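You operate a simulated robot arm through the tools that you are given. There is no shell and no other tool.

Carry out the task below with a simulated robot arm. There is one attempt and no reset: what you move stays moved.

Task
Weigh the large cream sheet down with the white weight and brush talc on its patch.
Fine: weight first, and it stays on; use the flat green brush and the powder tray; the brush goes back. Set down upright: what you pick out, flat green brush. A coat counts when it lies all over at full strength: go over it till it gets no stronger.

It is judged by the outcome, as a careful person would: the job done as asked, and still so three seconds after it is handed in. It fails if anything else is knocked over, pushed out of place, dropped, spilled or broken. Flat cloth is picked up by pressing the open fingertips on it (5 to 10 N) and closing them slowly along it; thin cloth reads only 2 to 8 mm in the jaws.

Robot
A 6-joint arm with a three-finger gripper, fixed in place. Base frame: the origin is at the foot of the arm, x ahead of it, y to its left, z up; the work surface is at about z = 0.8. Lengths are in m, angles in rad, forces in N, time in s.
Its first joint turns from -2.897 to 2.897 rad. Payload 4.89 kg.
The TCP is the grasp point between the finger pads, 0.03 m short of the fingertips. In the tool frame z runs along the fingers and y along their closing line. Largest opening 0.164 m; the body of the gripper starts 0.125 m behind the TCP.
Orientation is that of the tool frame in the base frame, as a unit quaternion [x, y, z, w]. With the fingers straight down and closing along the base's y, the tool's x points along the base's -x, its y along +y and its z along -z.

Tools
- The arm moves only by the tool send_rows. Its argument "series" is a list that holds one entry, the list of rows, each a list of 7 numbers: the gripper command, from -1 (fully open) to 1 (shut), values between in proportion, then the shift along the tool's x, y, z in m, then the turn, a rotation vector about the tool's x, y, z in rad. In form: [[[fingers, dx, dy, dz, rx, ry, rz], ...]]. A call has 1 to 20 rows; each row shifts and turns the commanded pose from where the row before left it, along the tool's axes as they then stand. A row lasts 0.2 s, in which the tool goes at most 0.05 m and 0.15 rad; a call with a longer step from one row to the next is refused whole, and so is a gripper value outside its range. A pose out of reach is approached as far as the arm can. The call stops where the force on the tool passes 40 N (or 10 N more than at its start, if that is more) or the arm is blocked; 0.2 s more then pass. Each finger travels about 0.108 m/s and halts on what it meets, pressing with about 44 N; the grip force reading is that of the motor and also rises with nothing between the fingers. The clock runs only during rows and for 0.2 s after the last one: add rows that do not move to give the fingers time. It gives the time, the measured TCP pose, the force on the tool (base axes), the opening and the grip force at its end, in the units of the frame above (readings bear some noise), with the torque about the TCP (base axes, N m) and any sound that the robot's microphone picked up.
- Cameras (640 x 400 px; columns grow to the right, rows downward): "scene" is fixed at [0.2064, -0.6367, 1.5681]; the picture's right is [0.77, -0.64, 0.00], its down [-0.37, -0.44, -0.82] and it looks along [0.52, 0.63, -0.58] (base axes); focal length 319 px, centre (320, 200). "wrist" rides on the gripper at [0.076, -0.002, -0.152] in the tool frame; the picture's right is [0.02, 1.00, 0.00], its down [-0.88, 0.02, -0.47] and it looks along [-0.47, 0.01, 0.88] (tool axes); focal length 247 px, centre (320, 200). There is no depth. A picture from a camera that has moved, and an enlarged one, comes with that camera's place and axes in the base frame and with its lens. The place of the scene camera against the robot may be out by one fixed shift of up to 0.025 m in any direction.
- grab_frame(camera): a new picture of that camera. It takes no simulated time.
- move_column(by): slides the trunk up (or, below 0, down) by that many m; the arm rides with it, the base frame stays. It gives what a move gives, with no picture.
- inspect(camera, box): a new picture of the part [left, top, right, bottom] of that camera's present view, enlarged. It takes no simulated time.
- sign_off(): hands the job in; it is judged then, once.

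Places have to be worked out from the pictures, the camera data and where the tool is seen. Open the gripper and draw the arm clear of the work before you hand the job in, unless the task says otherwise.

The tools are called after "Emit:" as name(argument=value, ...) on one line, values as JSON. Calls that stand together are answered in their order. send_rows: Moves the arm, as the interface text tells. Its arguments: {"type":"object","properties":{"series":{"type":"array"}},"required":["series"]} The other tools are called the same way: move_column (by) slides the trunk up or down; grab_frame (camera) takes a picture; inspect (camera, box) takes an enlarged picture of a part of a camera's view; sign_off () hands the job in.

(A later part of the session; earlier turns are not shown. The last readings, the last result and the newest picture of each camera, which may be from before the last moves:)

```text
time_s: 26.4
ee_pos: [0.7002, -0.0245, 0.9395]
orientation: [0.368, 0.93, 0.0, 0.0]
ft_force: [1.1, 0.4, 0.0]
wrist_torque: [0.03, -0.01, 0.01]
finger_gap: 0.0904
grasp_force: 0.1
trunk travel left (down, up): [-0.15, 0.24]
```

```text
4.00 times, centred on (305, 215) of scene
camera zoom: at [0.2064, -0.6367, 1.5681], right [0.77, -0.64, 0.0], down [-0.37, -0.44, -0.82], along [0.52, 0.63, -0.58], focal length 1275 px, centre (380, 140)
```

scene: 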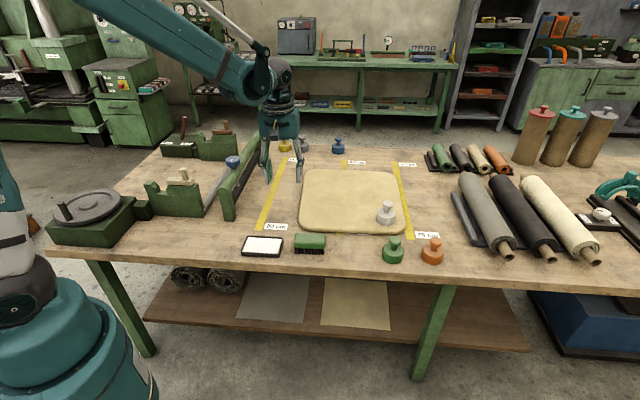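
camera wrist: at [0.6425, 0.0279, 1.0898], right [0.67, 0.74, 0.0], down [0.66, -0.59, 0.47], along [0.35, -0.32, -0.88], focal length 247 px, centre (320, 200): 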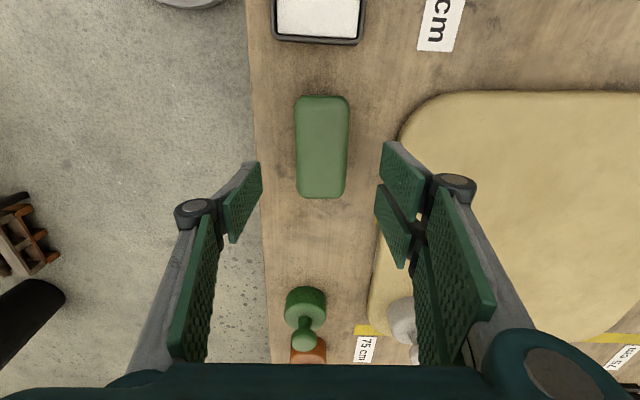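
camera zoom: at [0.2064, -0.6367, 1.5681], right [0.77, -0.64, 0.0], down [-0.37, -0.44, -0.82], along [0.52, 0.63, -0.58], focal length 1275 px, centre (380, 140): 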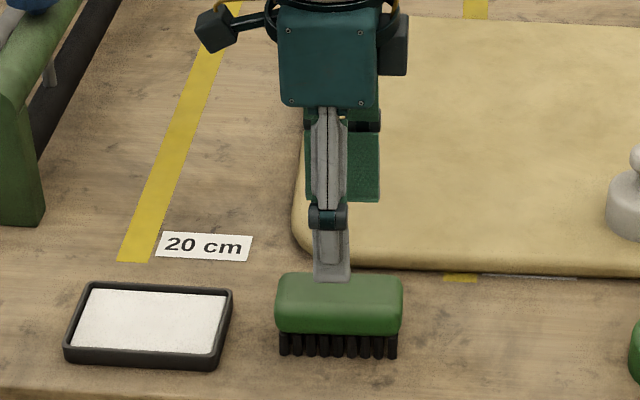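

The gripper is aligned with the brush within about 1°. I'll descend around it to TCP z = 0.858 and look before closing.

Emit:
send_rows(series=[[[-0.1, 0.0027, 0.0008, 0.025, 0, 0, 0], [-0.1, 0, 0, 0.025, 0, 0, 0], [-0.1, 0, 0, 0.02, 0, 0, 0], [-0.1, 0, 0, 0.0115, 0, 0, 0], [-0.1, 0, 0, 0, 0, 0, 0]]])

Emit:
inspect(camera="scene", box=[270, 205, 350, 265])

Emit:
grab_frame(camera="wrist")

```text
time_s: 27.6
ee_pos: [0.6972, -0.0197, 0.8557]
orientation: [0.367, 0.93, 0.0, -0.001]
ft_force: [-0.4, 0.7, -0.8]
wrist_torque: [-0.02, 0.02, -0.03]
finger_gap: 0.0905
grasp_force: 0.1
trunk travel left (down, up): [-0.15, 0.24]
```

```text
6.67 times, centred on (310, 235) of scene
camera zoom: at [0.2064, -0.6367, 1.5681], right [0.77, -0.64, 0.0], down [-0.37, -0.44, -0.82], along [0.52, 0.63, -0.58], focal length 2125 px, centre (387, -33)
```

zoom: 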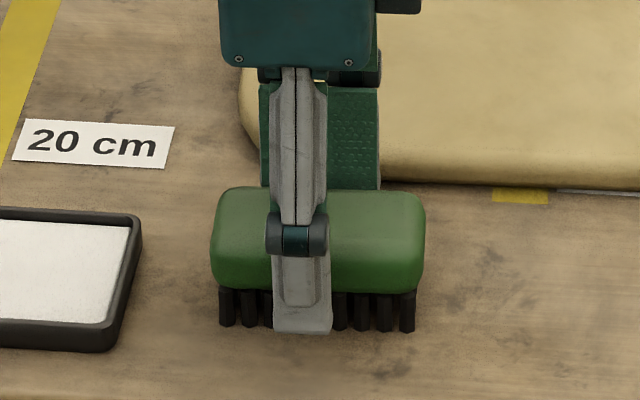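

```text
taken
camera wrist: at [0.6397, 0.03, 1.0078], right [0.67, 0.74, 0.0], down [0.66, -0.59, 0.47], along [0.35, -0.32, -0.88], focal length 247 px, centre (320, 200)
```

wrist: 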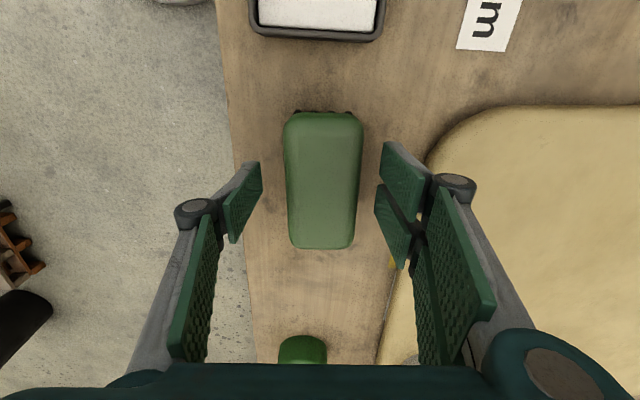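

The pads cover the block's sides and the tips sit level with its underside. I'll shift 5 mm along its length to centre, then close.

Emit:
send_rows(series=[[[-0.1, -0.005, 0.0006, 0.0005, 0, 0, 0], [0.1, 0, 0, 0, 0, 0, 0], [0.25, 0, 0, 0, 0, 0, 0], [0.4, 0, 0, 0, 0, 0, 0], [0.6, 0, 0, 0, 0, 0, 0], [1, 0, 0, 0, 0, 0, 0], [1, 0, 0, 0, 0, 0, 0]]])

Emit:
inspect(camera="scene", box=[270, 205, 350, 265])

Emit:
grab_frame(camera="wrist")

```text
time_s: 29.2
ee_pos: [0.7013, -0.024, 0.856]
orientation: [0.368, 0.93, 0.0, 0.0]
ft_force: [1.1, 0.3, 3.3]
wrist_torque: [0.0, -0.06, 0.02]
finger_gap: 0.0533
grasp_force: 44.1
trunk travel left (down, up): [-0.15, 0.24]
```

```text
6.67 times, centred on (310, 235) of scene
camera zoom: at [0.2064, -0.6367, 1.5681], right [0.77, -0.64, 0.0], down [-0.37, -0.44, -0.82], along [0.52, 0.63, -0.58], focal length 2125 px, centre (387, -33)
```

zoom: 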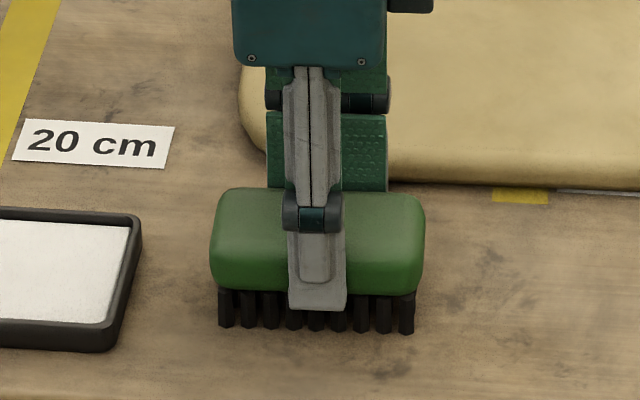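

```text
taken
camera wrist: at [0.6442, 0.0268, 1.0078], right [0.67, 0.74, 0.0], down [0.66, -0.59, 0.47], along [0.35, -0.32, -0.88], focal length 247 px, centre (320, 200)
```

wrist: 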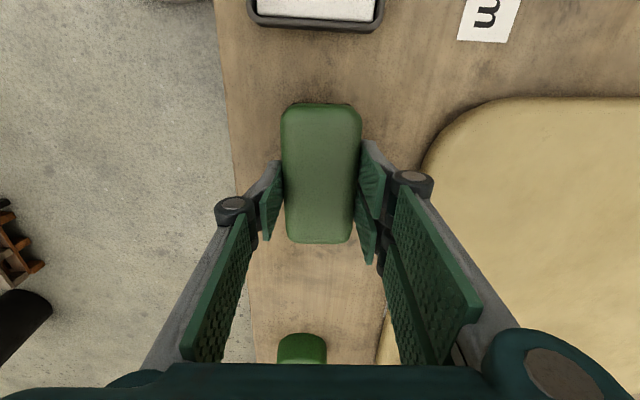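

Held securely (gap 0.053); the home pose for returning the brush is TCP (0.701, -0.024, 0.856). I'll lift it and carry it above the tray.

Emit:
send_rows(series=[[[1, 0, 0, -0.015, 0, 0, 0], [1, 0, 0, -0.03, 0, 0, 0], [1, 0, 0, -0.03, 0, 0, 0], [1, 0.0329, -0.0013, 0, 0, 0, 0], [1, 0.0329, -0.0013, 0, 0, 0, 0], [1, 0.0329, -0.0013, 0, 0, 0, 0], [1, 0.0329, -0.0013, 0, 0, 0, 0], [1, 0.0329, -0.0013, 0, 0, 0, 0], [1, 0, 0, 0, 0, 0, 0]]])

Emit:
grab_frame(camera="wrist")

Emit:
inspect(camera="scene", box=[215, 195, 315, 270])

```text
time_s: 31.2
ee_pos: [0.5766, 0.0842, 0.9314]
orientation: [0.368, 0.93, 0.0, 0.001]
ft_force: [-0.5, 0.2, -0.6]
wrist_torque: [0.07, -0.02, 0.03]
finger_gap: 0.0533
grasp_force: 44.4
trunk travel left (down, up): [-0.15, 0.24]
```

```text
taken
camera wrist: at [0.5194, 0.1349, 1.0826], right [0.67, 0.74, 0.0], down [0.66, -0.59, 0.47], along [0.35, -0.32, -0.88], focal length 247 px, centre (320, 200)
```

wrist: 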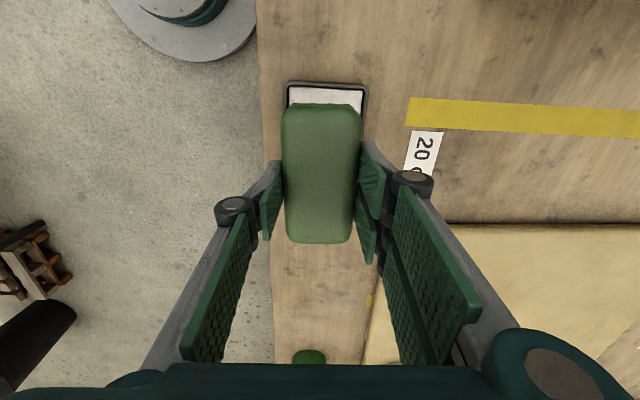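

```text
5.33 times, centred on (265, 232) of scene
camera zoom: at [0.2064, -0.6367, 1.5681], right [0.77, -0.64, 0.0], down [-0.37, -0.44, -0.82], along [0.52, 0.63, -0.58], focal length 1700 px, centre (613, 27)
```

zoom: 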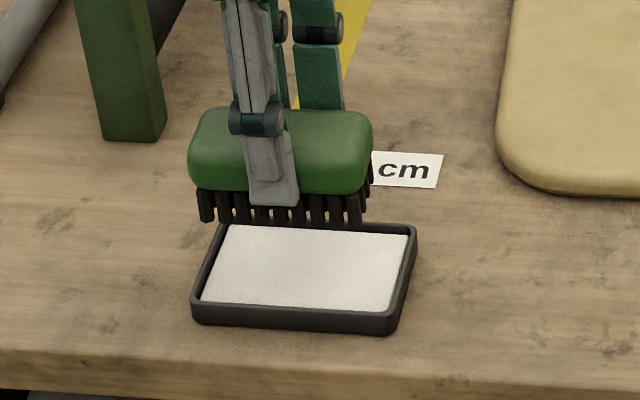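

The brush is about 6 mm too far toward the tray's left end and 3–4 mm toward the near side. I'll correct that and lower to just above the powder.

Emit:
send_rows(series=[[[1, -0.0065, 0.004, 0.01, 0, 0, 0], [1, 0, 0, 0.02, 0, 0, 0], [1, 0, 0, 0.012, 0, 0, 0], [1, 0, 0, 0, 0, 0, 0]]])

Emit:
inspect(camera="scene", box=[225, 210, 305, 270])

Emit:
grab_frame(camera="wrist")

```text
time_s: 32.2
ee_pos: [0.5848, 0.0828, 0.8877]
orientation: [0.367, 0.93, -0.001, -0.001]
ft_force: [-0.5, -0.5, -0.8]
wrist_torque: [0.0, 0.0, -0.01]
finger_gap: 0.053
grasp_force: 43.8
trunk travel left (down, up): [-0.15, 0.24]
```

```text
6.67 times, centred on (265, 240) of scene
camera zoom: at [0.2064, -0.6367, 1.5681], right [0.77, -0.64, 0.0], down [-0.37, -0.44, -0.82], along [0.52, 0.63, -0.58], focal length 2125 px, centre (687, -67)
```

zoom: 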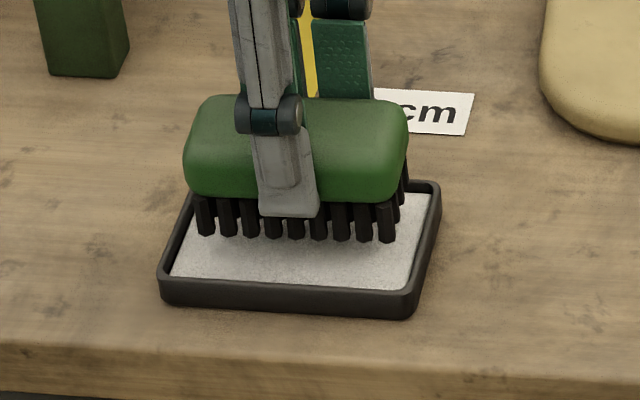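

```text
taken
camera wrist: at [0.5277, 0.1338, 1.0406], right [0.67, 0.74, 0.0], down [0.66, -0.59, 0.47], along [0.35, -0.32, -0.88], focal length 247 px, centre (320, 200)
```

wrist: 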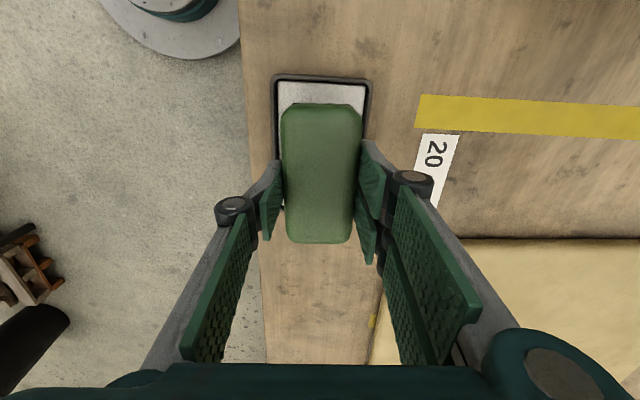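

The brush is centred within the tray, about 2 cm above the powder. I'll shift 3 mm back and lower slowly into the powder.

Emit:
send_rows(series=[[[1, 0.001, 0.003, 0.008, 0, 0, 0], [1, 0, 0, 0.006, 0, 0, 0], [1, 0, 0, 0.003, 0, 0, 0], [1, 0, 0, 0, 0, 0, 0]]])

Emit:
inspect(camera="scene", box=[225, 210, 305, 270])

```text
time_s: 33.2
ee_pos: [0.5859, 0.0854, 0.8725]
orientation: [0.367, 0.93, 0.0, -0.001]
ft_force: [0.4, 0.4, -2.2]
wrist_torque: [0.05, -0.01, 0.01]
finger_gap: 0.0532
grasp_force: 43.9
trunk travel left (down, up): [-0.15, 0.24]
```

```text
6.67 times, centred on (265, 240) of scene
camera zoom: at [0.2064, -0.6367, 1.5681], right [0.77, -0.64, 0.0], down [-0.37, -0.44, -0.82], along [0.52, 0.63, -0.58], focal length 2125 px, centre (687, -67)
```

zoom: 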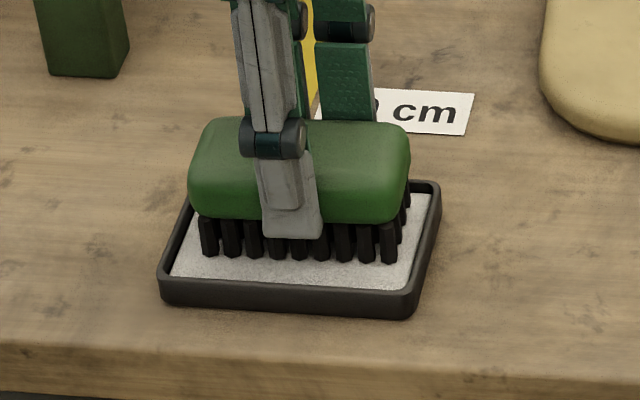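

No contact yet at z = 0.8725. I'll continue in 2 mm steps.

Emit:
send_rows(series=[[[1, 0, 0, 0.002, 0, 0, 0], [1, 0, 0, 0.002, 0, 0, 0], [1, 0, 0, 0, 0, 0, 0]]])

```text
time_s: 34.0
ee_pos: [0.5859, 0.0849, 0.8701]
orientation: [0.367, 0.93, 0.001, 0.001]
ft_force: [4.9, 3.8, 36.1]
wrist_torque: [0.15, -0.15, -0.01]
finger_gap: 0.0534
grasp_force: 43.9
trunk travel left (down, up): [-0.15, 0.24]
```

Contact with the powder came at about z = 0.870 and is stiff (36 N). I'll ease off 1 mm and check for a lighter press.

Emit:
send_rows(series=[[[1, 0, 0, -0.001, 0, 0, 0], [1, 0, 0, 0, 0, 0, 0]]])

Emit:
inspect(camera="scene", box=[225, 210, 305, 270])

```text
time_s: 34.6
ee_pos: [0.5862, 0.0843, 0.8711]
orientation: [0.368, 0.93, 0.0, 0.0]
ft_force: [-0.7, 1.6, 1.7]
wrist_torque: [-0.02, -0.13, 0.07]
finger_gap: 0.0534
grasp_force: 43.6
trunk travel left (down, up): [-0.15, 0.24]
```

```text
6.67 times, centred on (265, 240) of scene
camera zoom: at [0.2064, -0.6367, 1.5681], right [0.77, -0.64, 0.0], down [-0.37, -0.44, -0.82], along [0.52, 0.63, -0.58], focal length 2125 px, centre (687, -67)
```

zoom: 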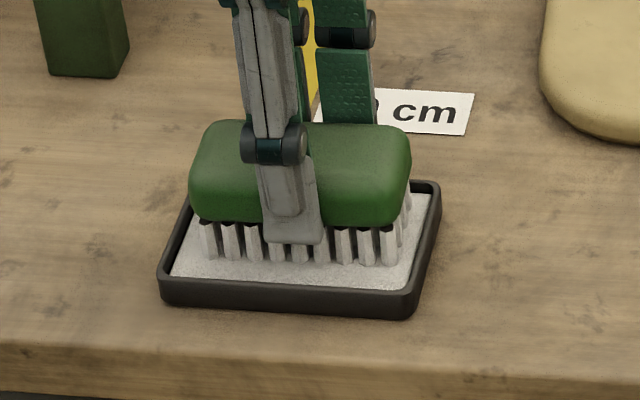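

The bristles have turned white, so the brush is loaded. I'll lift out and carry it over the sheet, then look.

Emit:
send_rows(series=[[[1, 0, 0, -0.01, 0, 0, 0], [1, 0, 0, -0.025, 0, 0, 0], [1, 0, 0, -0.035, 0, 0, 0], [1, 0, 0, -0.03, 0, 0, 0], [1, -0.0343, 0.0263, 0, 0, 0, 0], [1, -0.0343, 0.0263, 0, 0, 0, 0], [1, -0.0343, 0.0263, 0, 0, 0, 0], [1, -0.0343, 0.0263, 0, 0, 0, 0], [1, -0.0343, 0.0263, 0, 0, 0, 0], [1, -0.0343, 0.0263, 0, 0, 0, 0], [1, -0.0343, 0.0263, 0, 0, 0, 0], [1, -0.0343, 0.0263, 0, 0, 0, 0], [1, 0, 0, 0, 0, 0, 0]]])

Emit:
grab_frame(camera="wrist")

Emit:
inspect(camera="scene", box=[235, 150, 415, 270])

```text
time_s: 37.4
ee_pos: [0.933, 0.0518, 0.9695]
orientation: [0.367, 0.93, 0.0, 0.0]
ft_force: [0.2, -0.7, -0.6]
wrist_torque: [0.0, 0.05, 0.01]
finger_gap: 0.0532
grasp_force: 44.0
trunk travel left (down, up): [-0.15, 0.24]
```

```text
taken
camera wrist: at [0.8759, 0.103, 1.1214], right [0.67, 0.74, 0.0], down [0.66, -0.59, 0.47], along [0.35, -0.32, -0.88], focal length 247 px, centre (320, 200)
```

wrist: 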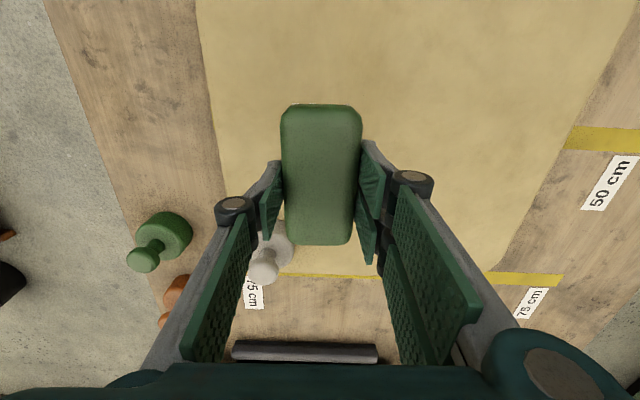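

```text
3.33 times, centred on (325, 210) of scene
camera zoom: at [0.2064, -0.6367, 1.5681], right [0.77, -0.64, 0.0], down [-0.37, -0.44, -0.82], along [0.52, 0.63, -0.58], focal length 1062 px, centre (303, 167)
```

zoom: 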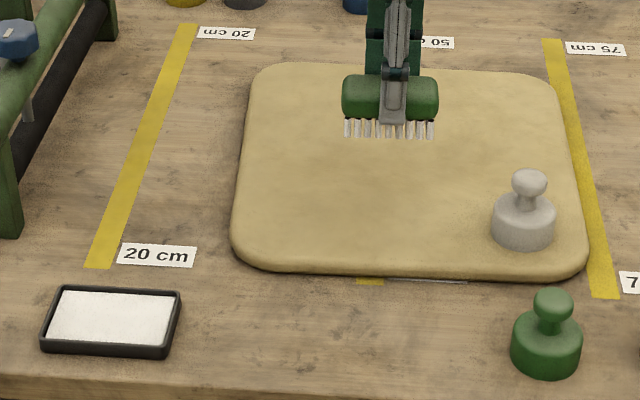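

No patch outline even up close. I'll lower the loaded brush onto the sheet here (roughly mid-width, near half) to see how talc shows.

Emit:
send_rows(series=[[[1, 0, 0, 0.025, 0, 0, 0], [1, 0, 0, 0.025, 0, 0, 0], [1, 0, 0, 0.015, 0, 0, 0], [1, 0, 0, 0.005, 0, 0, 0], [1, 0, 0, 0, 0, 0, 0]]])

Emit:
inspect(camera="scene", box=[295, 155, 415, 235])

```text
time_s: 38.6
ee_pos: [0.9318, 0.0518, 0.899]
orientation: [0.367, 0.93, 0.0, 0.0]
ft_force: [0.1, -0.5, -1.2]
wrist_torque: [-0.01, 0.0, -0.02]
finger_gap: 0.0535
grasp_force: 43.8
trunk travel left (down, up): [-0.15, 0.24]
```

```text
5.00 times, centred on (355, 195) of scene
camera zoom: at [0.2064, -0.6367, 1.5681], right [0.77, -0.64, 0.0], down [-0.37, -0.44, -0.82], along [0.52, 0.63, -0.58], focal length 1594 px, centre (145, 225)
```

zoom: 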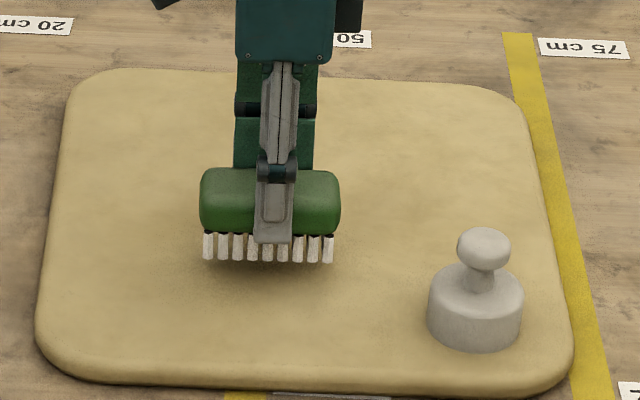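

Bristles are about 2 cm over the sheet. I'll continue down in small steps.

Emit:
send_rows(series=[[[1, 0, 0, 0.006, 0, 0, 0], [1, 0, 0, 0.004, 0, 0, 0], [1, 0, 0, 0.002, 0, 0, 0], [1, 0, 0, 0.002, 0, 0, 0], [1, 0, 0, 0, 0, 0, 0]]])

Emit:
inspect(camera="scene", box=[295, 155, 415, 235])

```text
time_s: 39.8
ee_pos: [0.9316, 0.0503, 0.8837]
orientation: [0.367, 0.93, 0.0, 0.0]
ft_force: [0.7, 0.1, -1.4]
wrist_torque: [-0.01, 0.0, 0.01]
finger_gap: 0.0535
grasp_force: 43.6
trunk travel left (down, up): [-0.15, 0.24]
```

```text
5.00 times, centred on (355, 195) of scene
camera zoom: at [0.2064, -0.6367, 1.5681], right [0.77, -0.64, 0.0], down [-0.37, -0.44, -0.82], along [0.52, 0.63, -0.58], focal length 1594 px, centre (145, 225)
```

zoom: 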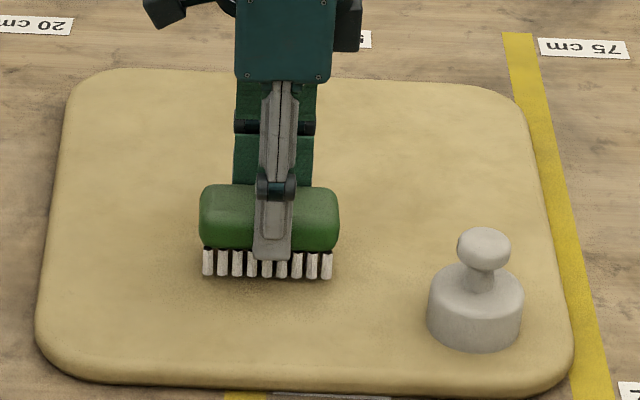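

Still no contact at z = 0.884. I'll keep lowering in 1–2 mm steps.

Emit:
send_rows(series=[[[1, 0, 0, 0.002, 0, 0, 0], [1, 0, 0, 0.001, 0, 0, 0], [1, 0, 0, 0, 0, 0, 0]]])

```text
time_s: 40.6
ee_pos: [0.9307, 0.0518, 0.8832]
orientation: [0.367, 0.93, 0.0, -0.001]
ft_force: [0.5, 1.2, -0.4]
wrist_torque: [0.01, -0.01, -0.04]
finger_gap: 0.0532
grasp_force: 43.8
trunk travel left (down, up): [-0.15, 0.24]
```

Readings are about the same with slight contact perhaps starting. I'll lower 2 mm more.

Emit:
send_rows(series=[[[1, 0, 0, 0.001, 0, 0, 0], [1, 0, 0, 0.001, 0, 0, 0], [1, 0, 0, 0, 0, 0, 0]]])

Emit:
inspect(camera="scene", box=[295, 155, 415, 235])

```text
time_s: 41.4
ee_pos: [0.932, 0.0496, 0.8803]
orientation: [0.367, 0.93, 0.001, 0.0]
ft_force: [0.3, -0.2, -0.8]
wrist_torque: [0.0, -0.01, 0.01]
finger_gap: 0.0534
grasp_force: 43.9
trunk travel left (down, up): [-0.15, 0.24]
```

```text
5.00 times, centred on (355, 195) of scene
camera zoom: at [0.2064, -0.6367, 1.5681], right [0.77, -0.64, 0.0], down [-0.37, -0.44, -0.82], along [0.52, 0.63, -0.58], focal length 1594 px, centre (145, 225)
```

zoom: 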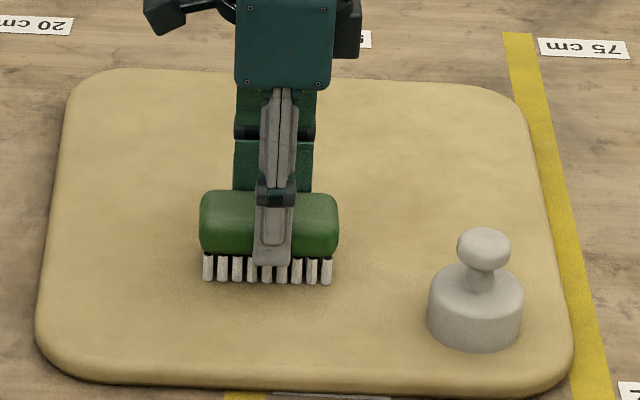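

Still free of load at z = 0.880; bristles nearly touching. I'll lower 3 mm more, 1 mm at a time.

Emit:
send_rows(series=[[[1, 0, 0, 0.001, 0, 0, 0], [1, 0, 0, 0.001, 0, 0, 0], [1, 0, 0, 0.001, 0, 0, 0], [1, 0, 0, 0, 0, 0, 0]]])

Emit:
inspect(camera="scene", box=[295, 155, 415, 235])

```text
time_s: 42.4
ee_pos: [0.9296, 0.0499, 0.8787]
orientation: [0.368, 0.93, 0.0, 0.002]
ft_force: [6.5, 2.2, 32.4]
wrist_torque: [0.31, 0.02, -0.02]
finger_gap: 0.0534
grasp_force: 43.6
trunk travel left (down, up): [-0.15, 0.24]
```

```text
5.00 times, centred on (355, 195) of scene
camera zoom: at [0.2064, -0.6367, 1.5681], right [0.77, -0.64, 0.0], down [-0.37, -0.44, -0.82], along [0.52, 0.63, -0.58], focal length 1594 px, centre (145, 225)
```

zoom: 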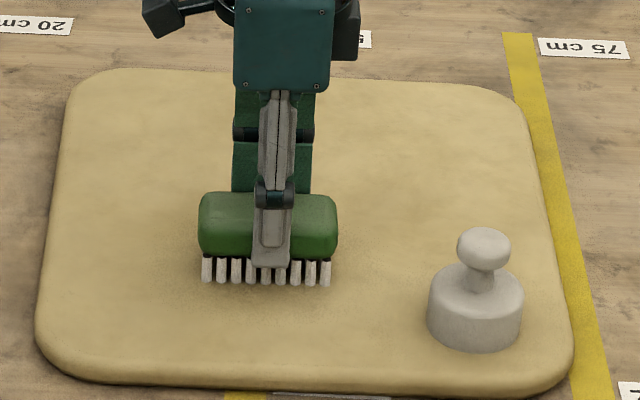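

Contact: 32 N at z ≈ 0.879, so the sheet top is about 0.825 and firm. I'll ease to a light pressure, make a short stroke sideways, and look.

Emit:
send_rows(series=[[[1, 0, 0, -0.0015, 0, 0, 0], [1, 0, 0, 0, 0, 0, 0]]])

```text
time_s: 43.0
ee_pos: [0.9305, 0.0511, 0.8793]
orientation: [0.367, 0.93, 0.0, 0.0]
ft_force: [0.6, 1.2, 8.6]
wrist_torque: [-0.03, -0.26, 0.01]
finger_gap: 0.0535
grasp_force: 43.8
trunk travel left (down, up): [-0.15, 0.24]
```

Light pressure of about 9 N. I'll make a slow 4 cm stroke inward across the sheet (along the tool's y) and look.

Emit:
send_rows(series=[[[1, 0, 0.01, 0, 0, 0, 0], [1, 0, 0.01, 0, 0, 0, 0], [1, 0, 0.01, 0, 0, 0, 0], [1, 0, 0.01, 0, 0, 0, 0], [1, 0, 0, 0, 0, 0, 0]]])

Emit:
inspect(camera="scene", box=[295, 155, 415, 235])

Emit:
grab_frame(camera="wrist")

```text
time_s: 44.2
ee_pos: [0.9582, 0.0817, 0.8781]
orientation: [0.368, 0.93, 0.0, -0.001]
ft_force: [-0.4, 0.0, -1.5]
wrist_torque: [0.01, 0.0, -0.01]
finger_gap: 0.0535
grasp_force: 44.2
trunk travel left (down, up): [-0.15, 0.24]
```

```text
5.00 times, centred on (355, 195) of scene
camera zoom: at [0.2064, -0.6367, 1.5681], right [0.77, -0.64, 0.0], down [-0.37, -0.44, -0.82], along [0.52, 0.63, -0.58], focal length 1594 px, centre (145, 225)
```

zoom: 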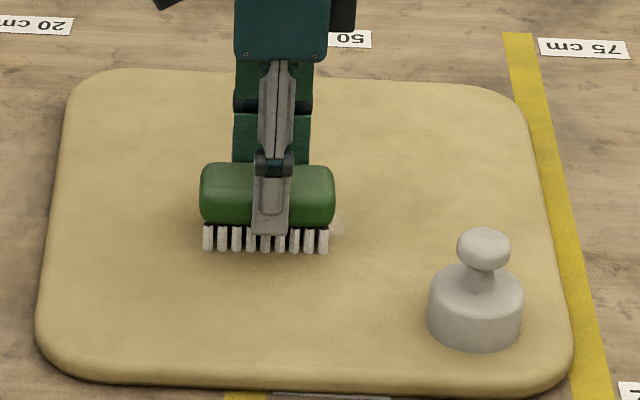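

```text
taken
camera wrist: at [0.9011, 0.1321, 1.0301], right [0.67, 0.74, 0.0], down [0.66, -0.59, 0.47], along [0.35, -0.32, -0.88], focal length 247 px, centre (320, 200)
```

wrist: 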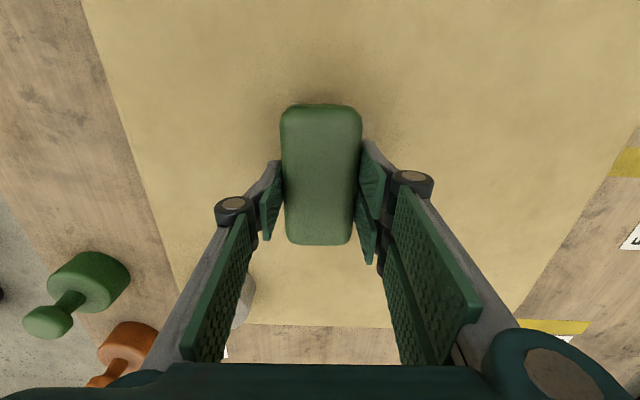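

A faint whitish area shows just right of the brush in the scene view. I'll enlarge it.

Emit:
inspect(camera="scene", box=[330, 180, 390, 220])

Emit:
inspect(camera="wrist", box=[220, 60, 420, 300])

```text
10.00 times, centred on (360, 200) of scene
camera zoom: at [0.2064, -0.6367, 1.5681], right [0.77, -0.64, 0.0], down [-0.37, -0.44, -0.82], along [0.52, 0.63, -0.58], focal length 3188 px, centre (-80, 200)
```

zoom: 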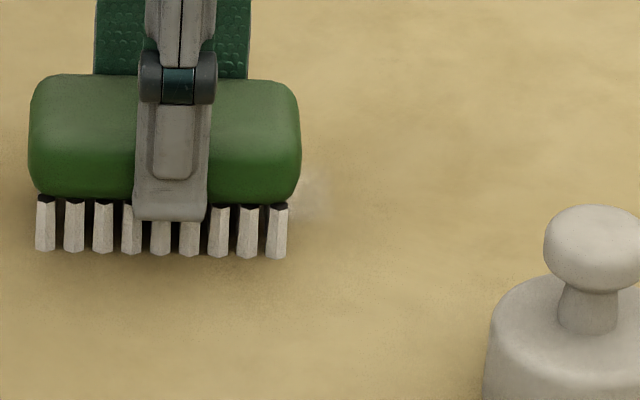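

```text
1.67 times, centred on (320, 180) of wrist
camera zoom: at [0.9011, 0.1321, 1.0301], right [0.67, 0.74, 0.0], down [0.66, -0.59, 0.47], along [0.35, -0.32, -0.88], focal length 412 px, centre (320, 233)
```

zoom: 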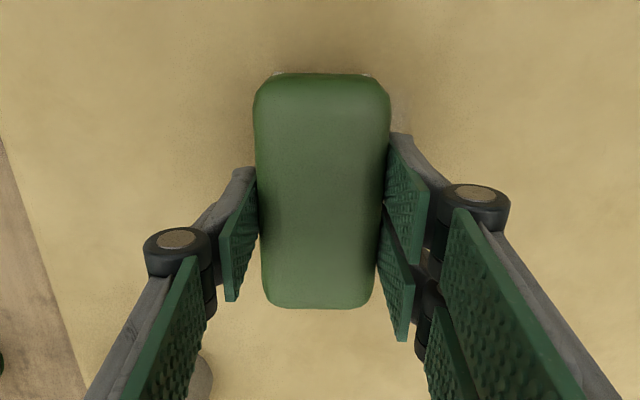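

There's a faint pale spot at the brush's right end. I'll lift the brush off and look at what was deposited.

Emit:
send_rows(series=[[[1, 0, 0, -0.02, 0, 0, 0], [1, 0.02, -0.03, -0.03, 0, 0, 0], [1, 0.03, -0.03, -0.02, 0, 0, 0], [1, 0.035, -0.03, 0, 0, 0, 0], [1, 0.035, -0.03, 0, 0, 0, 0], [1, 0, 0, 0, 0, 0, 0]]])

Emit:
inspect(camera="scene", box=[295, 155, 415, 235])

Emit:
grab_frame(camera="wrist")

```text
time_s: 45.6
ee_pos: [0.789, 0.0749, 0.9462]
orientation: [0.368, 0.93, 0.0, 0.0]
ft_force: [-0.1, -0.3, -1.5]
wrist_torque: [0.03, -0.09, -0.03]
finger_gap: 0.0532
grasp_force: 44.2
trunk travel left (down, up): [-0.15, 0.24]
```

```text
5.00 times, centred on (355, 195) of scene
camera zoom: at [0.2064, -0.6367, 1.5681], right [0.77, -0.64, 0.0], down [-0.37, -0.44, -0.82], along [0.52, 0.63, -0.58], focal length 1594 px, centre (145, 225)
```

zoom: 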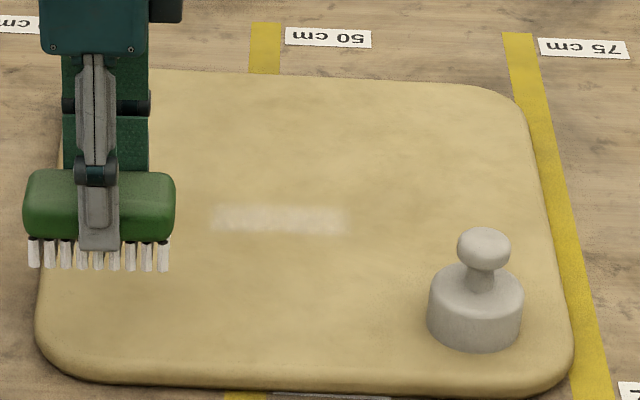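

```text
taken
camera wrist: at [0.7306, 0.1266, 1.0978], right [0.67, 0.74, 0.0], down [0.66, -0.59, 0.47], along [0.35, -0.32, -0.88], focal length 247 px, centre (320, 200)
```

wrist: 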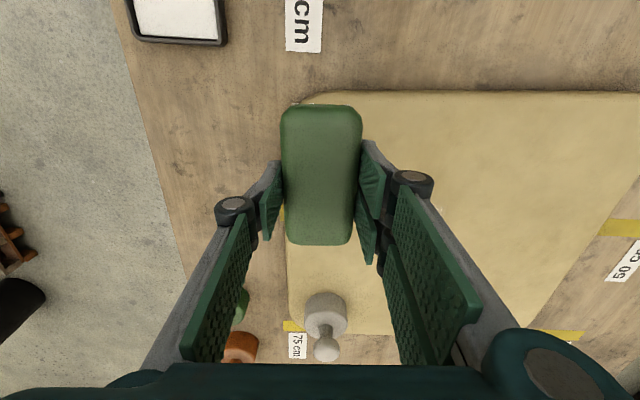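

Talc did land: a faint white strip shows near the final brush position, with a front edge where the patch begins. I'll enlarge it to get its bounds.

Emit:
inspect(camera="scene", box=[325, 180, 385, 220])

Emit:
inspect(camera="wrist", box=[360, 90, 560, 260])

```text
10.00 times, centred on (355, 200) of scene
camera zoom: at [0.2064, -0.6367, 1.5681], right [0.77, -0.64, 0.0], down [-0.37, -0.44, -0.82], along [0.52, 0.63, -0.58], focal length 3188 px, centre (-30, 200)
```

zoom: 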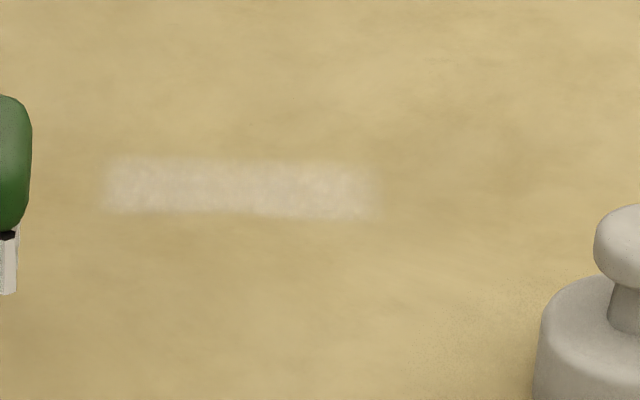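

```text
2.35 times, centred on (460, 175) of wrist
camera zoom: at [0.7306, 0.1266, 1.0978], right [0.67, 0.74, 0.0], down [0.66, -0.59, 0.47], along [0.35, -0.32, -0.88], focal length 581 px, centre (-9, 259)
```

zoom: 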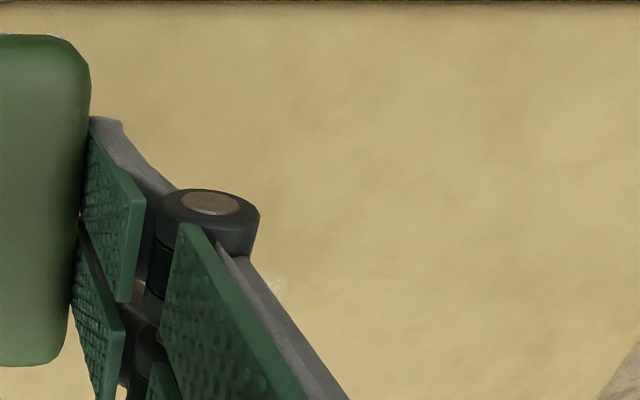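

The strip is soft-edged, starting near q≈15 cm in from the near edge, so the patch looks to be around the sheet's middle. I'll return over it at hover height to stroke further inward.

Emit:
send_rows(series=[[[1, -0.0298, 0.0236, 0.005, 0, 0, 0], [1, -0.0298, 0.0236, 0.012, 0, 0, 0], [1, -0.0298, 0.0236, 0.017, 0, 0, 0], [1, -0.0298, 0.0236, 0.017, 0, 0, 0], [1, 0, 0, 0.012, 0, 0, 0], [1, 0, 0, 0.004, 0, 0, 0], [1, 0, 0, 0, 0, 0, 0]]])

```text
time_s: 47.2
ee_pos: [0.9399, 0.0633, 0.8807]
orientation: [0.367, 0.93, 0.0, -0.001]
ft_force: [0.6, 0.1, -2.1]
wrist_torque: [-0.04, 0.03, 0.03]
finger_gap: 0.0535
grasp_force: 44.2
trunk travel left (down, up): [-0.15, 0.24]
```

At z ≈ 0.880 with no contact. I'll lower 1 mm at a time to touch.

Emit:
send_rows(series=[[[1, 0, 0, 0.001, 0, 0, 0], [1, 0, 0, 0, 0, 0, 0]]])

```text
time_s: 47.8
ee_pos: [0.939, 0.0621, 0.8791]
orientation: [0.367, 0.93, 0.0, 0.0]
ft_force: [-0.5, 0.4, -0.6]
wrist_torque: [0.0, 0.01, -0.04]
finger_gap: 0.0532
grasp_force: 43.7
trunk travel left (down, up): [-0.15, 0.24]
```

No contact yet; another 1.5 mm down.

Emit:
send_rows(series=[[[1, 0, 0, 0.001, 0, 0, 0], [1, 0, 0, 0.0005, 0, 0, 0], [1, 0, 0, 0, 0, 0, 0]]])

```text
time_s: 48.6
ee_pos: [0.9395, 0.0617, 0.8782]
orientation: [0.367, 0.93, 0.0, 0.0]
ft_force: [0.1, -0.2, -1.9]
wrist_torque: [0.01, 0.02, -0.05]
finger_gap: 0.0533
grasp_force: 43.8
trunk travel left (down, up): [-0.15, 0.24]
```

Still free. Lowering another 1.5 mm.

Emit:
send_rows(series=[[[1, 0, 0, 0.001, 0, 0, 0], [1, 0, 0, 0.0005, 0, 0, 0], [1, 0, 0, 0, 0, 0, 0]]])

```text
time_s: 49.4
ee_pos: [0.9403, 0.0624, 0.8786]
orientation: [0.367, 0.93, 0.001, 0.0]
ft_force: [6.1, -0.4, 15.3]
wrist_torque: [0.09, -0.17, 0.0]
finger_gap: 0.0534
grasp_force: 43.8
trunk travel left (down, up): [-0.15, 0.24]
```

Contact at 15 N. I'll stroke inward slowly 5 cm and read the force.

Emit:
send_rows(series=[[[1, 0, 0.01, 0, 0, 0, 0], [1, 0, 0.01, 0, 0, 0, 0], [1, 0, 0.01, 0, 0, 0, 0], [1, 0, 0.01, 0, 0, 0, 0], [1, 0, 0.01, 0, 0, 0, 0]]])

Emit:
inspect(camera="scene", box=[295, 155, 415, 235])

```text
time_s: 50.6
ee_pos: [0.9742, 0.0992, 0.8781]
orientation: [0.367, 0.93, 0.0, 0.0]
ft_force: [-9.5, -9.5, 14.9]
wrist_torque: [-0.45, 0.42, 0.02]
finger_gap: 0.0533
grasp_force: 44.0
trunk travel left (down, up): [-0.15, 0.24]
```

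```text
5.00 times, centred on (355, 195) of scene
camera zoom: at [0.2064, -0.6367, 1.5681], right [0.77, -0.64, 0.0], down [-0.37, -0.44, -0.82], along [0.52, 0.63, -0.58], focal length 1594 px, centre (145, 225)
```

zoom: 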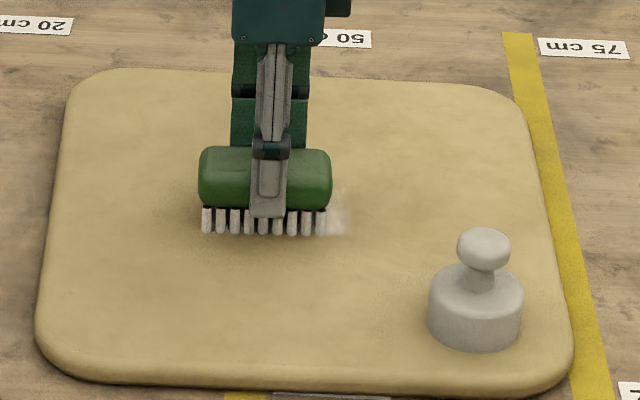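

Contact held (15 N normal, 13 N drag) and the sheet hasn't shifted. I'll continue the stroke 5 cm further inward.

Emit:
send_rows(series=[[[1, 0, 0.01, 0, 0, 0, 0], [1, 0, 0.01, 0, 0, 0, 0], [1, 0, 0.01, 0, 0, 0, 0], [1, 0, 0.01, 0, 0, 0, 0], [1, 0, 0.01, 0, 0, 0, 0]]])

Emit:
inspect(camera="scene", box=[295, 155, 415, 235])

```text
time_s: 51.8
ee_pos: [1.0079, 0.1361, 0.879]
orientation: [0.368, 0.93, 0.0, -0.001]
ft_force: [-4.9, -5.6, 6.7]
wrist_torque: [-0.18, 0.1, -0.03]
finger_gap: 0.0532
grasp_force: 44.2
trunk travel left (down, up): [-0.15, 0.24]
```

```text
5.00 times, centred on (355, 195) of scene
camera zoom: at [0.2064, -0.6367, 1.5681], right [0.77, -0.64, 0.0], down [-0.37, -0.44, -0.82], along [0.52, 0.63, -0.58], focal length 1594 px, centre (145, 225)
```

zoom: 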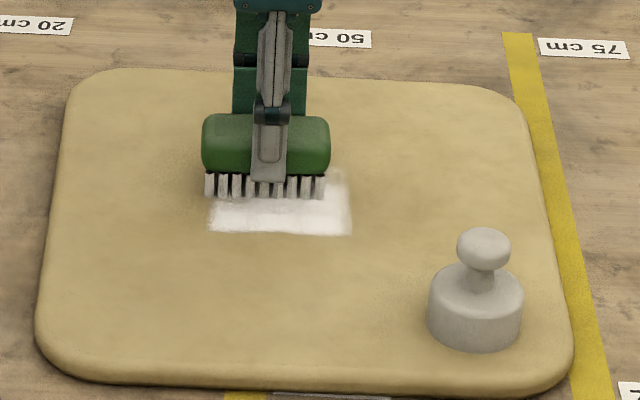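

The coat is clearly building up: front edge, left and right edges of the patch are now visible. I'll stroke 3 cm further to find the far edge.

Emit:
send_rows(series=[[[1, 0, 0.01, 0.0003, 0, 0, 0], [1, 0, 0.01, 0.0003, 0, 0, 0], [1, 0, 0.01, 0.0003, 0, 0, 0], [1, 0, 0, 0, 0, 0, 0]]])

Emit:
inspect(camera="scene", box=[295, 155, 415, 235])

Emit:
grab_frame(camera="wrist")

```text
time_s: 52.8
ee_pos: [1.0283, 0.1573, 0.8774]
orientation: [0.367, 0.93, 0.0, 0.0]
ft_force: [-4.0, -5.8, 8.4]
wrist_torque: [-0.17, 0.07, -0.05]
finger_gap: 0.0534
grasp_force: 44.0
trunk travel left (down, up): [-0.15, 0.24]
```

```text
5.00 times, centred on (355, 195) of scene
camera zoom: at [0.2064, -0.6367, 1.5681], right [0.77, -0.64, 0.0], down [-0.37, -0.44, -0.82], along [0.52, 0.63, -0.58], focal length 1594 px, centre (145, 225)
```

zoom: 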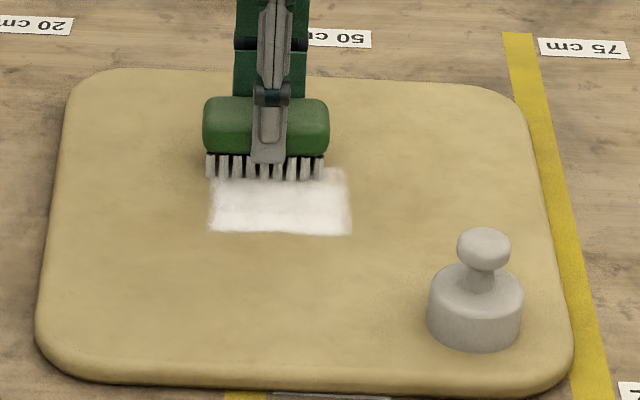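

```text
taken
camera wrist: at [0.9707, 0.2072, 1.0298], right [0.67, 0.74, 0.0], down [0.66, -0.59, 0.47], along [0.35, -0.32, -0.88], focal length 247 px, centre (320, 200)
```

wrist: 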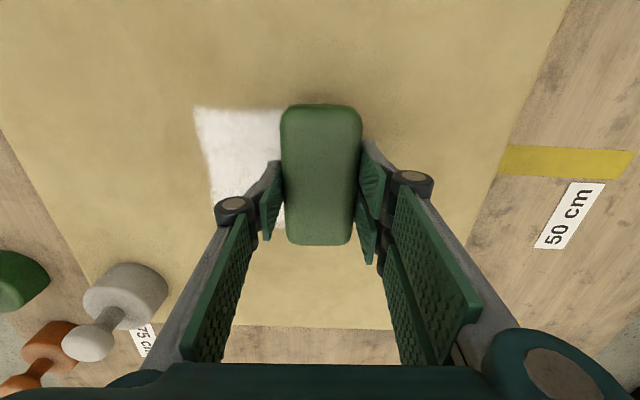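

The far edge also shows now (at right of the brush). I'll lift off and move the camera to view the whole patch from above.

Emit:
send_rows(series=[[[1, 0, 0, -0.015, 0, 0, 0], [1, 0, 0, -0.025, 0, 0, 0], [1, 0.006, -0.04, -0.01, 0, 0, 0], [1, 0.006, -0.04, -0.01, 0, 0, 0], [1, 0.006, -0.04, -0.01, 0, 0, 0], [1, 0.006, -0.04, -0.01, 0, 0, 0], [1, 0.006, -0.04, -0.01, 0, 0, 0], [1, 0.006, -0.04, -0.01, 0, 0, 0], [1, 0, 0, 0, 0, 0, 0]]])

Emit:
grab_frame(camera="wrist")

Emit:
inspect(camera="scene", box=[320, 175, 380, 215])

```text
time_s: 54.8
ee_pos: [0.8384, 0.0071, 0.9786]
orientation: [0.367, 0.93, -0.001, 0.001]
ft_force: [-0.5, -0.1, -1.8]
wrist_torque: [-0.02, -0.04, 0.02]
finger_gap: 0.0535
grasp_force: 43.9
trunk travel left (down, up): [-0.15, 0.24]
```

```text
taken
camera wrist: at [0.7812, 0.0577, 1.1294], right [0.67, 0.74, 0.0], down [0.66, -0.59, 0.47], along [0.35, -0.32, -0.88], focal length 247 px, centre (320, 200)
```

wrist: 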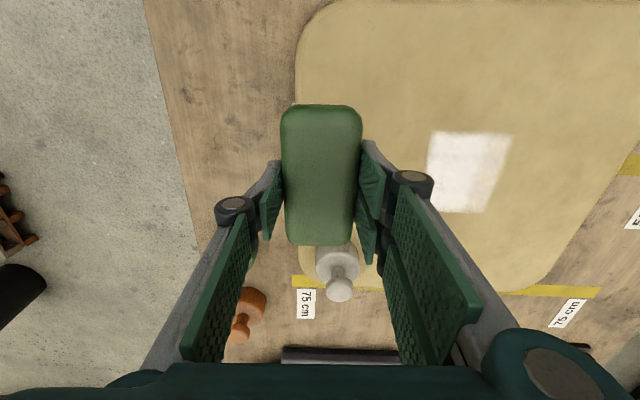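

```text
10.00 times, centred on (350, 195) of scene
camera zoom: at [0.2064, -0.6367, 1.5681], right [0.77, -0.64, 0.0], down [-0.37, -0.44, -0.82], along [0.52, 0.63, -0.58], focal length 3188 px, centre (20, 250)
```

zoom: 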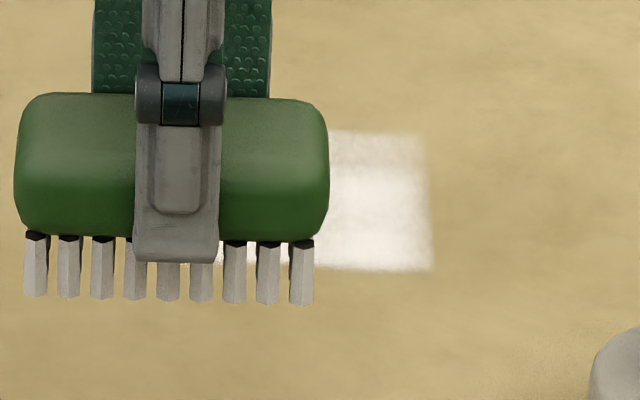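

The patch is now visible from above in the wrist view. I'll enlarge it to get corners and coat evenness.

Emit:
inspect(camera="wrist", box=[390, 110, 550, 230])

```text
3.33 times, centred on (470, 170) of wrist
camera zoom: at [0.7812, 0.0577, 1.1294], right [0.67, 0.74, 0.0], down [0.66, -0.59, 0.47], along [0.35, -0.32, -0.88], focal length 823 px, centre (-180, 300)
```

zoom: 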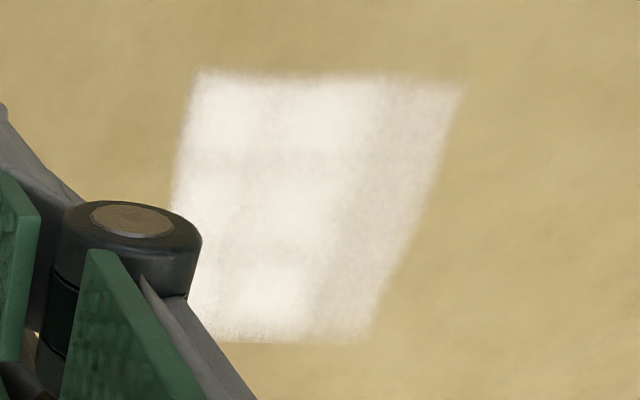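

The patch is about 0.11 × 0.10 m, centred near (1.001, 0.113), and the coat is uneven while the bristles are paling. I'll go back to the tray to reload.

Emit:
send_rows(series=[[[1, 0.0395, -0.0193, 0.0081, 0, 0, 0], [1, 0.0395, -0.0193, 0.0081, 0, 0, 0], [1, 0.0395, -0.0193, 0.0081, 0, 0, 0], [1, 0.0395, -0.0193, 0.0081, 0, 0, 0], [1, 0.0395, -0.0193, 0.0081, 0, 0, 0], [1, 0.0395, -0.0193, 0.0081, 0, 0, 0], [1, 0, 0, 0, 0, 0, 0], [1, 0, 0, 0, 0, 0, 0]]])

Emit:
inspect(camera="scene", box=[295, 155, 415, 235])

Emit:
inspect(camera="scene", box=[225, 200, 305, 260])

```text
time_s: 56.6
ee_pos: [0.5853, 0.0835, 0.9276]
orientation: [0.367, 0.93, 0.0, 0.0]
ft_force: [0.2, 0.2, -1.4]
wrist_torque: [0.04, -0.06, -0.04]
finger_gap: 0.0533
grasp_force: 43.9
trunk travel left (down, up): [-0.15, 0.24]
```

```text
5.00 times, centred on (355, 195) of scene
camera zoom: at [0.2064, -0.6367, 1.5681], right [0.77, -0.64, 0.0], down [-0.37, -0.44, -0.82], along [0.52, 0.63, -0.58], focal length 1594 px, centre (145, 225)
```

zoom: 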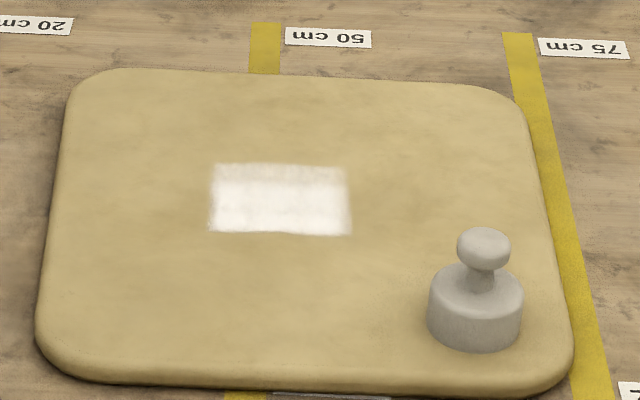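

```text
6.67 times, centred on (265, 230) of scene
camera zoom: at [0.2064, -0.6367, 1.5681], right [0.77, -0.64, 0.0], down [-0.37, -0.44, -0.82], along [0.52, 0.63, -0.58], focal length 2125 px, centre (687, 0)
```

zoom: 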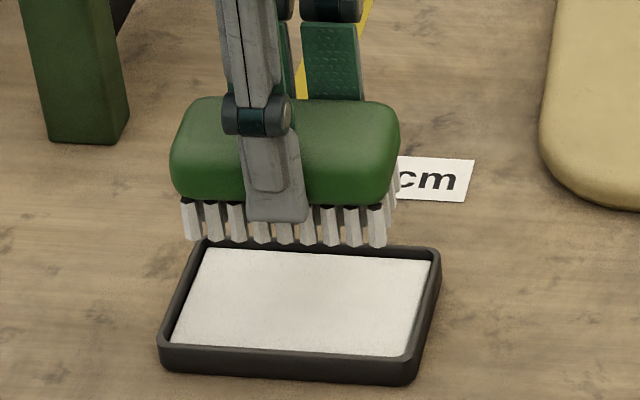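

The whole patch rectangle is visible on the sheet and is still partly thin. I'll dip the brush again (contact expected at z ≈ 0.8705).

Emit:
send_rows(series=[[[1, -0.0005, 0.001, 0.02, 0, 0, 0], [1, 0, 0, 0.02, 0, 0, 0], [1, 0, 0, 0.01, 0, 0, 0], [1, 0, 0, 0.005, 0, 0, 0], [1, 0, 0, 0.001, 0, 0, 0], [1, 0, 0, 0.001, 0, 0, 0], [1, 0, 0, 0, 0, 0, 0]]])

Emit:
inspect(camera="scene", box=[225, 200, 305, 260])

```text
time_s: 58.2
ee_pos: [0.5886, 0.0841, 0.8711]
orientation: [0.368, 0.93, 0.001, 0.0]
ft_force: [0.5, -0.5, -1.8]
wrist_torque: [0.02, 0.02, 0.01]
finger_gap: 0.0534
grasp_force: 43.4
trunk travel left (down, up): [-0.15, 0.24]
```

```text
6.67 times, centred on (265, 230) of scene
camera zoom: at [0.2064, -0.6367, 1.5681], right [0.77, -0.64, 0.0], down [-0.37, -0.44, -0.82], along [0.52, 0.63, -0.58], focal length 2125 px, centre (687, 0)
```

zoom: 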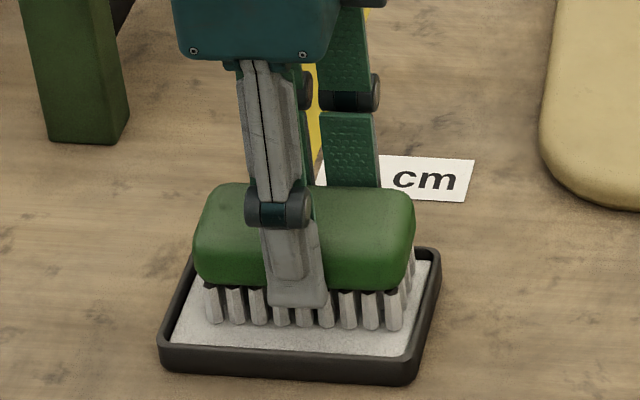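

Almost touching. I'll nudge 2 mm back to centre and lower until contact.

Emit:
send_rows(series=[[[1, 0.002, 0, 0.001, 0, 0, 0], [1, 0, 0, 0.0005, 0, 0, 0], [1, 0, 0, 0.0005, 0, 0, 0], [1, 0, 0, 0, 0, 0, 0]]])

Emit:
inspect(camera="scene", box=[225, 200, 305, 260])

```text
time_s: 59.2
ee_pos: [0.5867, 0.0854, 0.8696]
orientation: [0.368, 0.93, 0.0, 0.0]
ft_force: [3.9, -1.2, 12.1]
wrist_torque: [0.1, -0.23, -0.05]
finger_gap: 0.0533
grasp_force: 43.9
trunk travel left (down, up): [-0.15, 0.24]
```

```text
6.67 times, centred on (265, 230) of scene
camera zoom: at [0.2064, -0.6367, 1.5681], right [0.77, -0.64, 0.0], down [-0.37, -0.44, -0.82], along [0.52, 0.63, -0.58], focal length 2125 px, centre (687, 0)
```

zoom: 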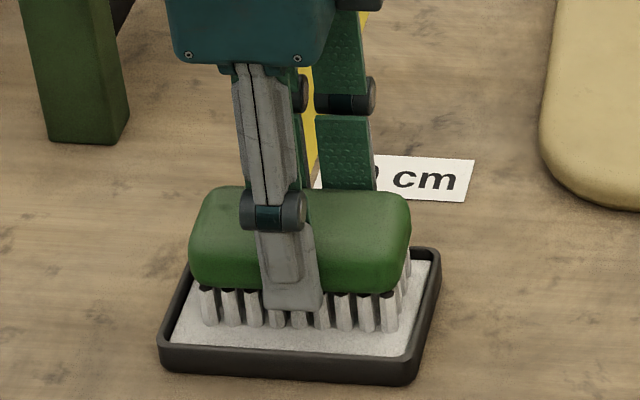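

Reloaded (12 N contact, bristles white). I'll lift and carry it to just before the patch's near edge.

Emit:
send_rows(series=[[[1, 0, 0, -0.01, 0, 0, 0], [1, 0, 0, -0.03, 0, 0, 0], [1, 0, 0, -0.04, 0, 0, 0], [1, -0.0317, 0.0256, 0, 0, 0, 0], [1, -0.0317, 0.0256, 0, 0, 0, 0], [1, -0.0317, 0.0256, 0, 0, 0, 0], [1, -0.0317, 0.0256, 0, 0, 0, 0], [1, -0.0317, 0.0256, 0, 0, 0, 0], [1, -0.0317, 0.0256, 0, 0, 0, 0], [1, -0.0317, 0.0256, 0, 0, 0, 0], [1, -0.0317, 0.0256, 0, 0, 0, 0], [1, -0.0317, 0.0256, 0, 0, 0, 0], [1, 0, 0, 0.03, 0, 0, 0], [1, 0, 0, 0.025, 0, 0, 0], [1, 0, 0, 0.01, 0, 0, 0], [1, 0, 0, 0, 0, 0, 0]]])

```text
time_s: 62.6
ee_pos: [0.9503, 0.0609, 0.8837]
orientation: [0.367, 0.93, 0.001, 0.0]
ft_force: [0.2, 0.1, -1.6]
wrist_torque: [0.01, 0.0, -0.03]
finger_gap: 0.053
grasp_force: 44.7
trunk travel left (down, up): [-0.15, 0.24]
```

Hovering at the patch's near side. I'll lower 7 mm gradually to touch.

Emit:
send_rows(series=[[[1, 0, 0, 0.003, 0, 0, 0], [1, 0, 0, 0.002, 0, 0, 0], [1, 0, 0, 0.001, 0, 0, 0], [1, 0, 0, 0.001, 0, 0, 0], [1, 0, 0, 0, 0, 0, 0]]])

```text
time_s: 63.8
ee_pos: [0.9507, 0.0598, 0.8776]
orientation: [0.367, 0.93, 0.0, 0.0]
ft_force: [3.5, -0.3, 11.0]
wrist_torque: [0.18, -0.12, 0.0]
finger_gap: 0.0533
grasp_force: 44.2
trunk travel left (down, up): [-0.15, 0.24]
```

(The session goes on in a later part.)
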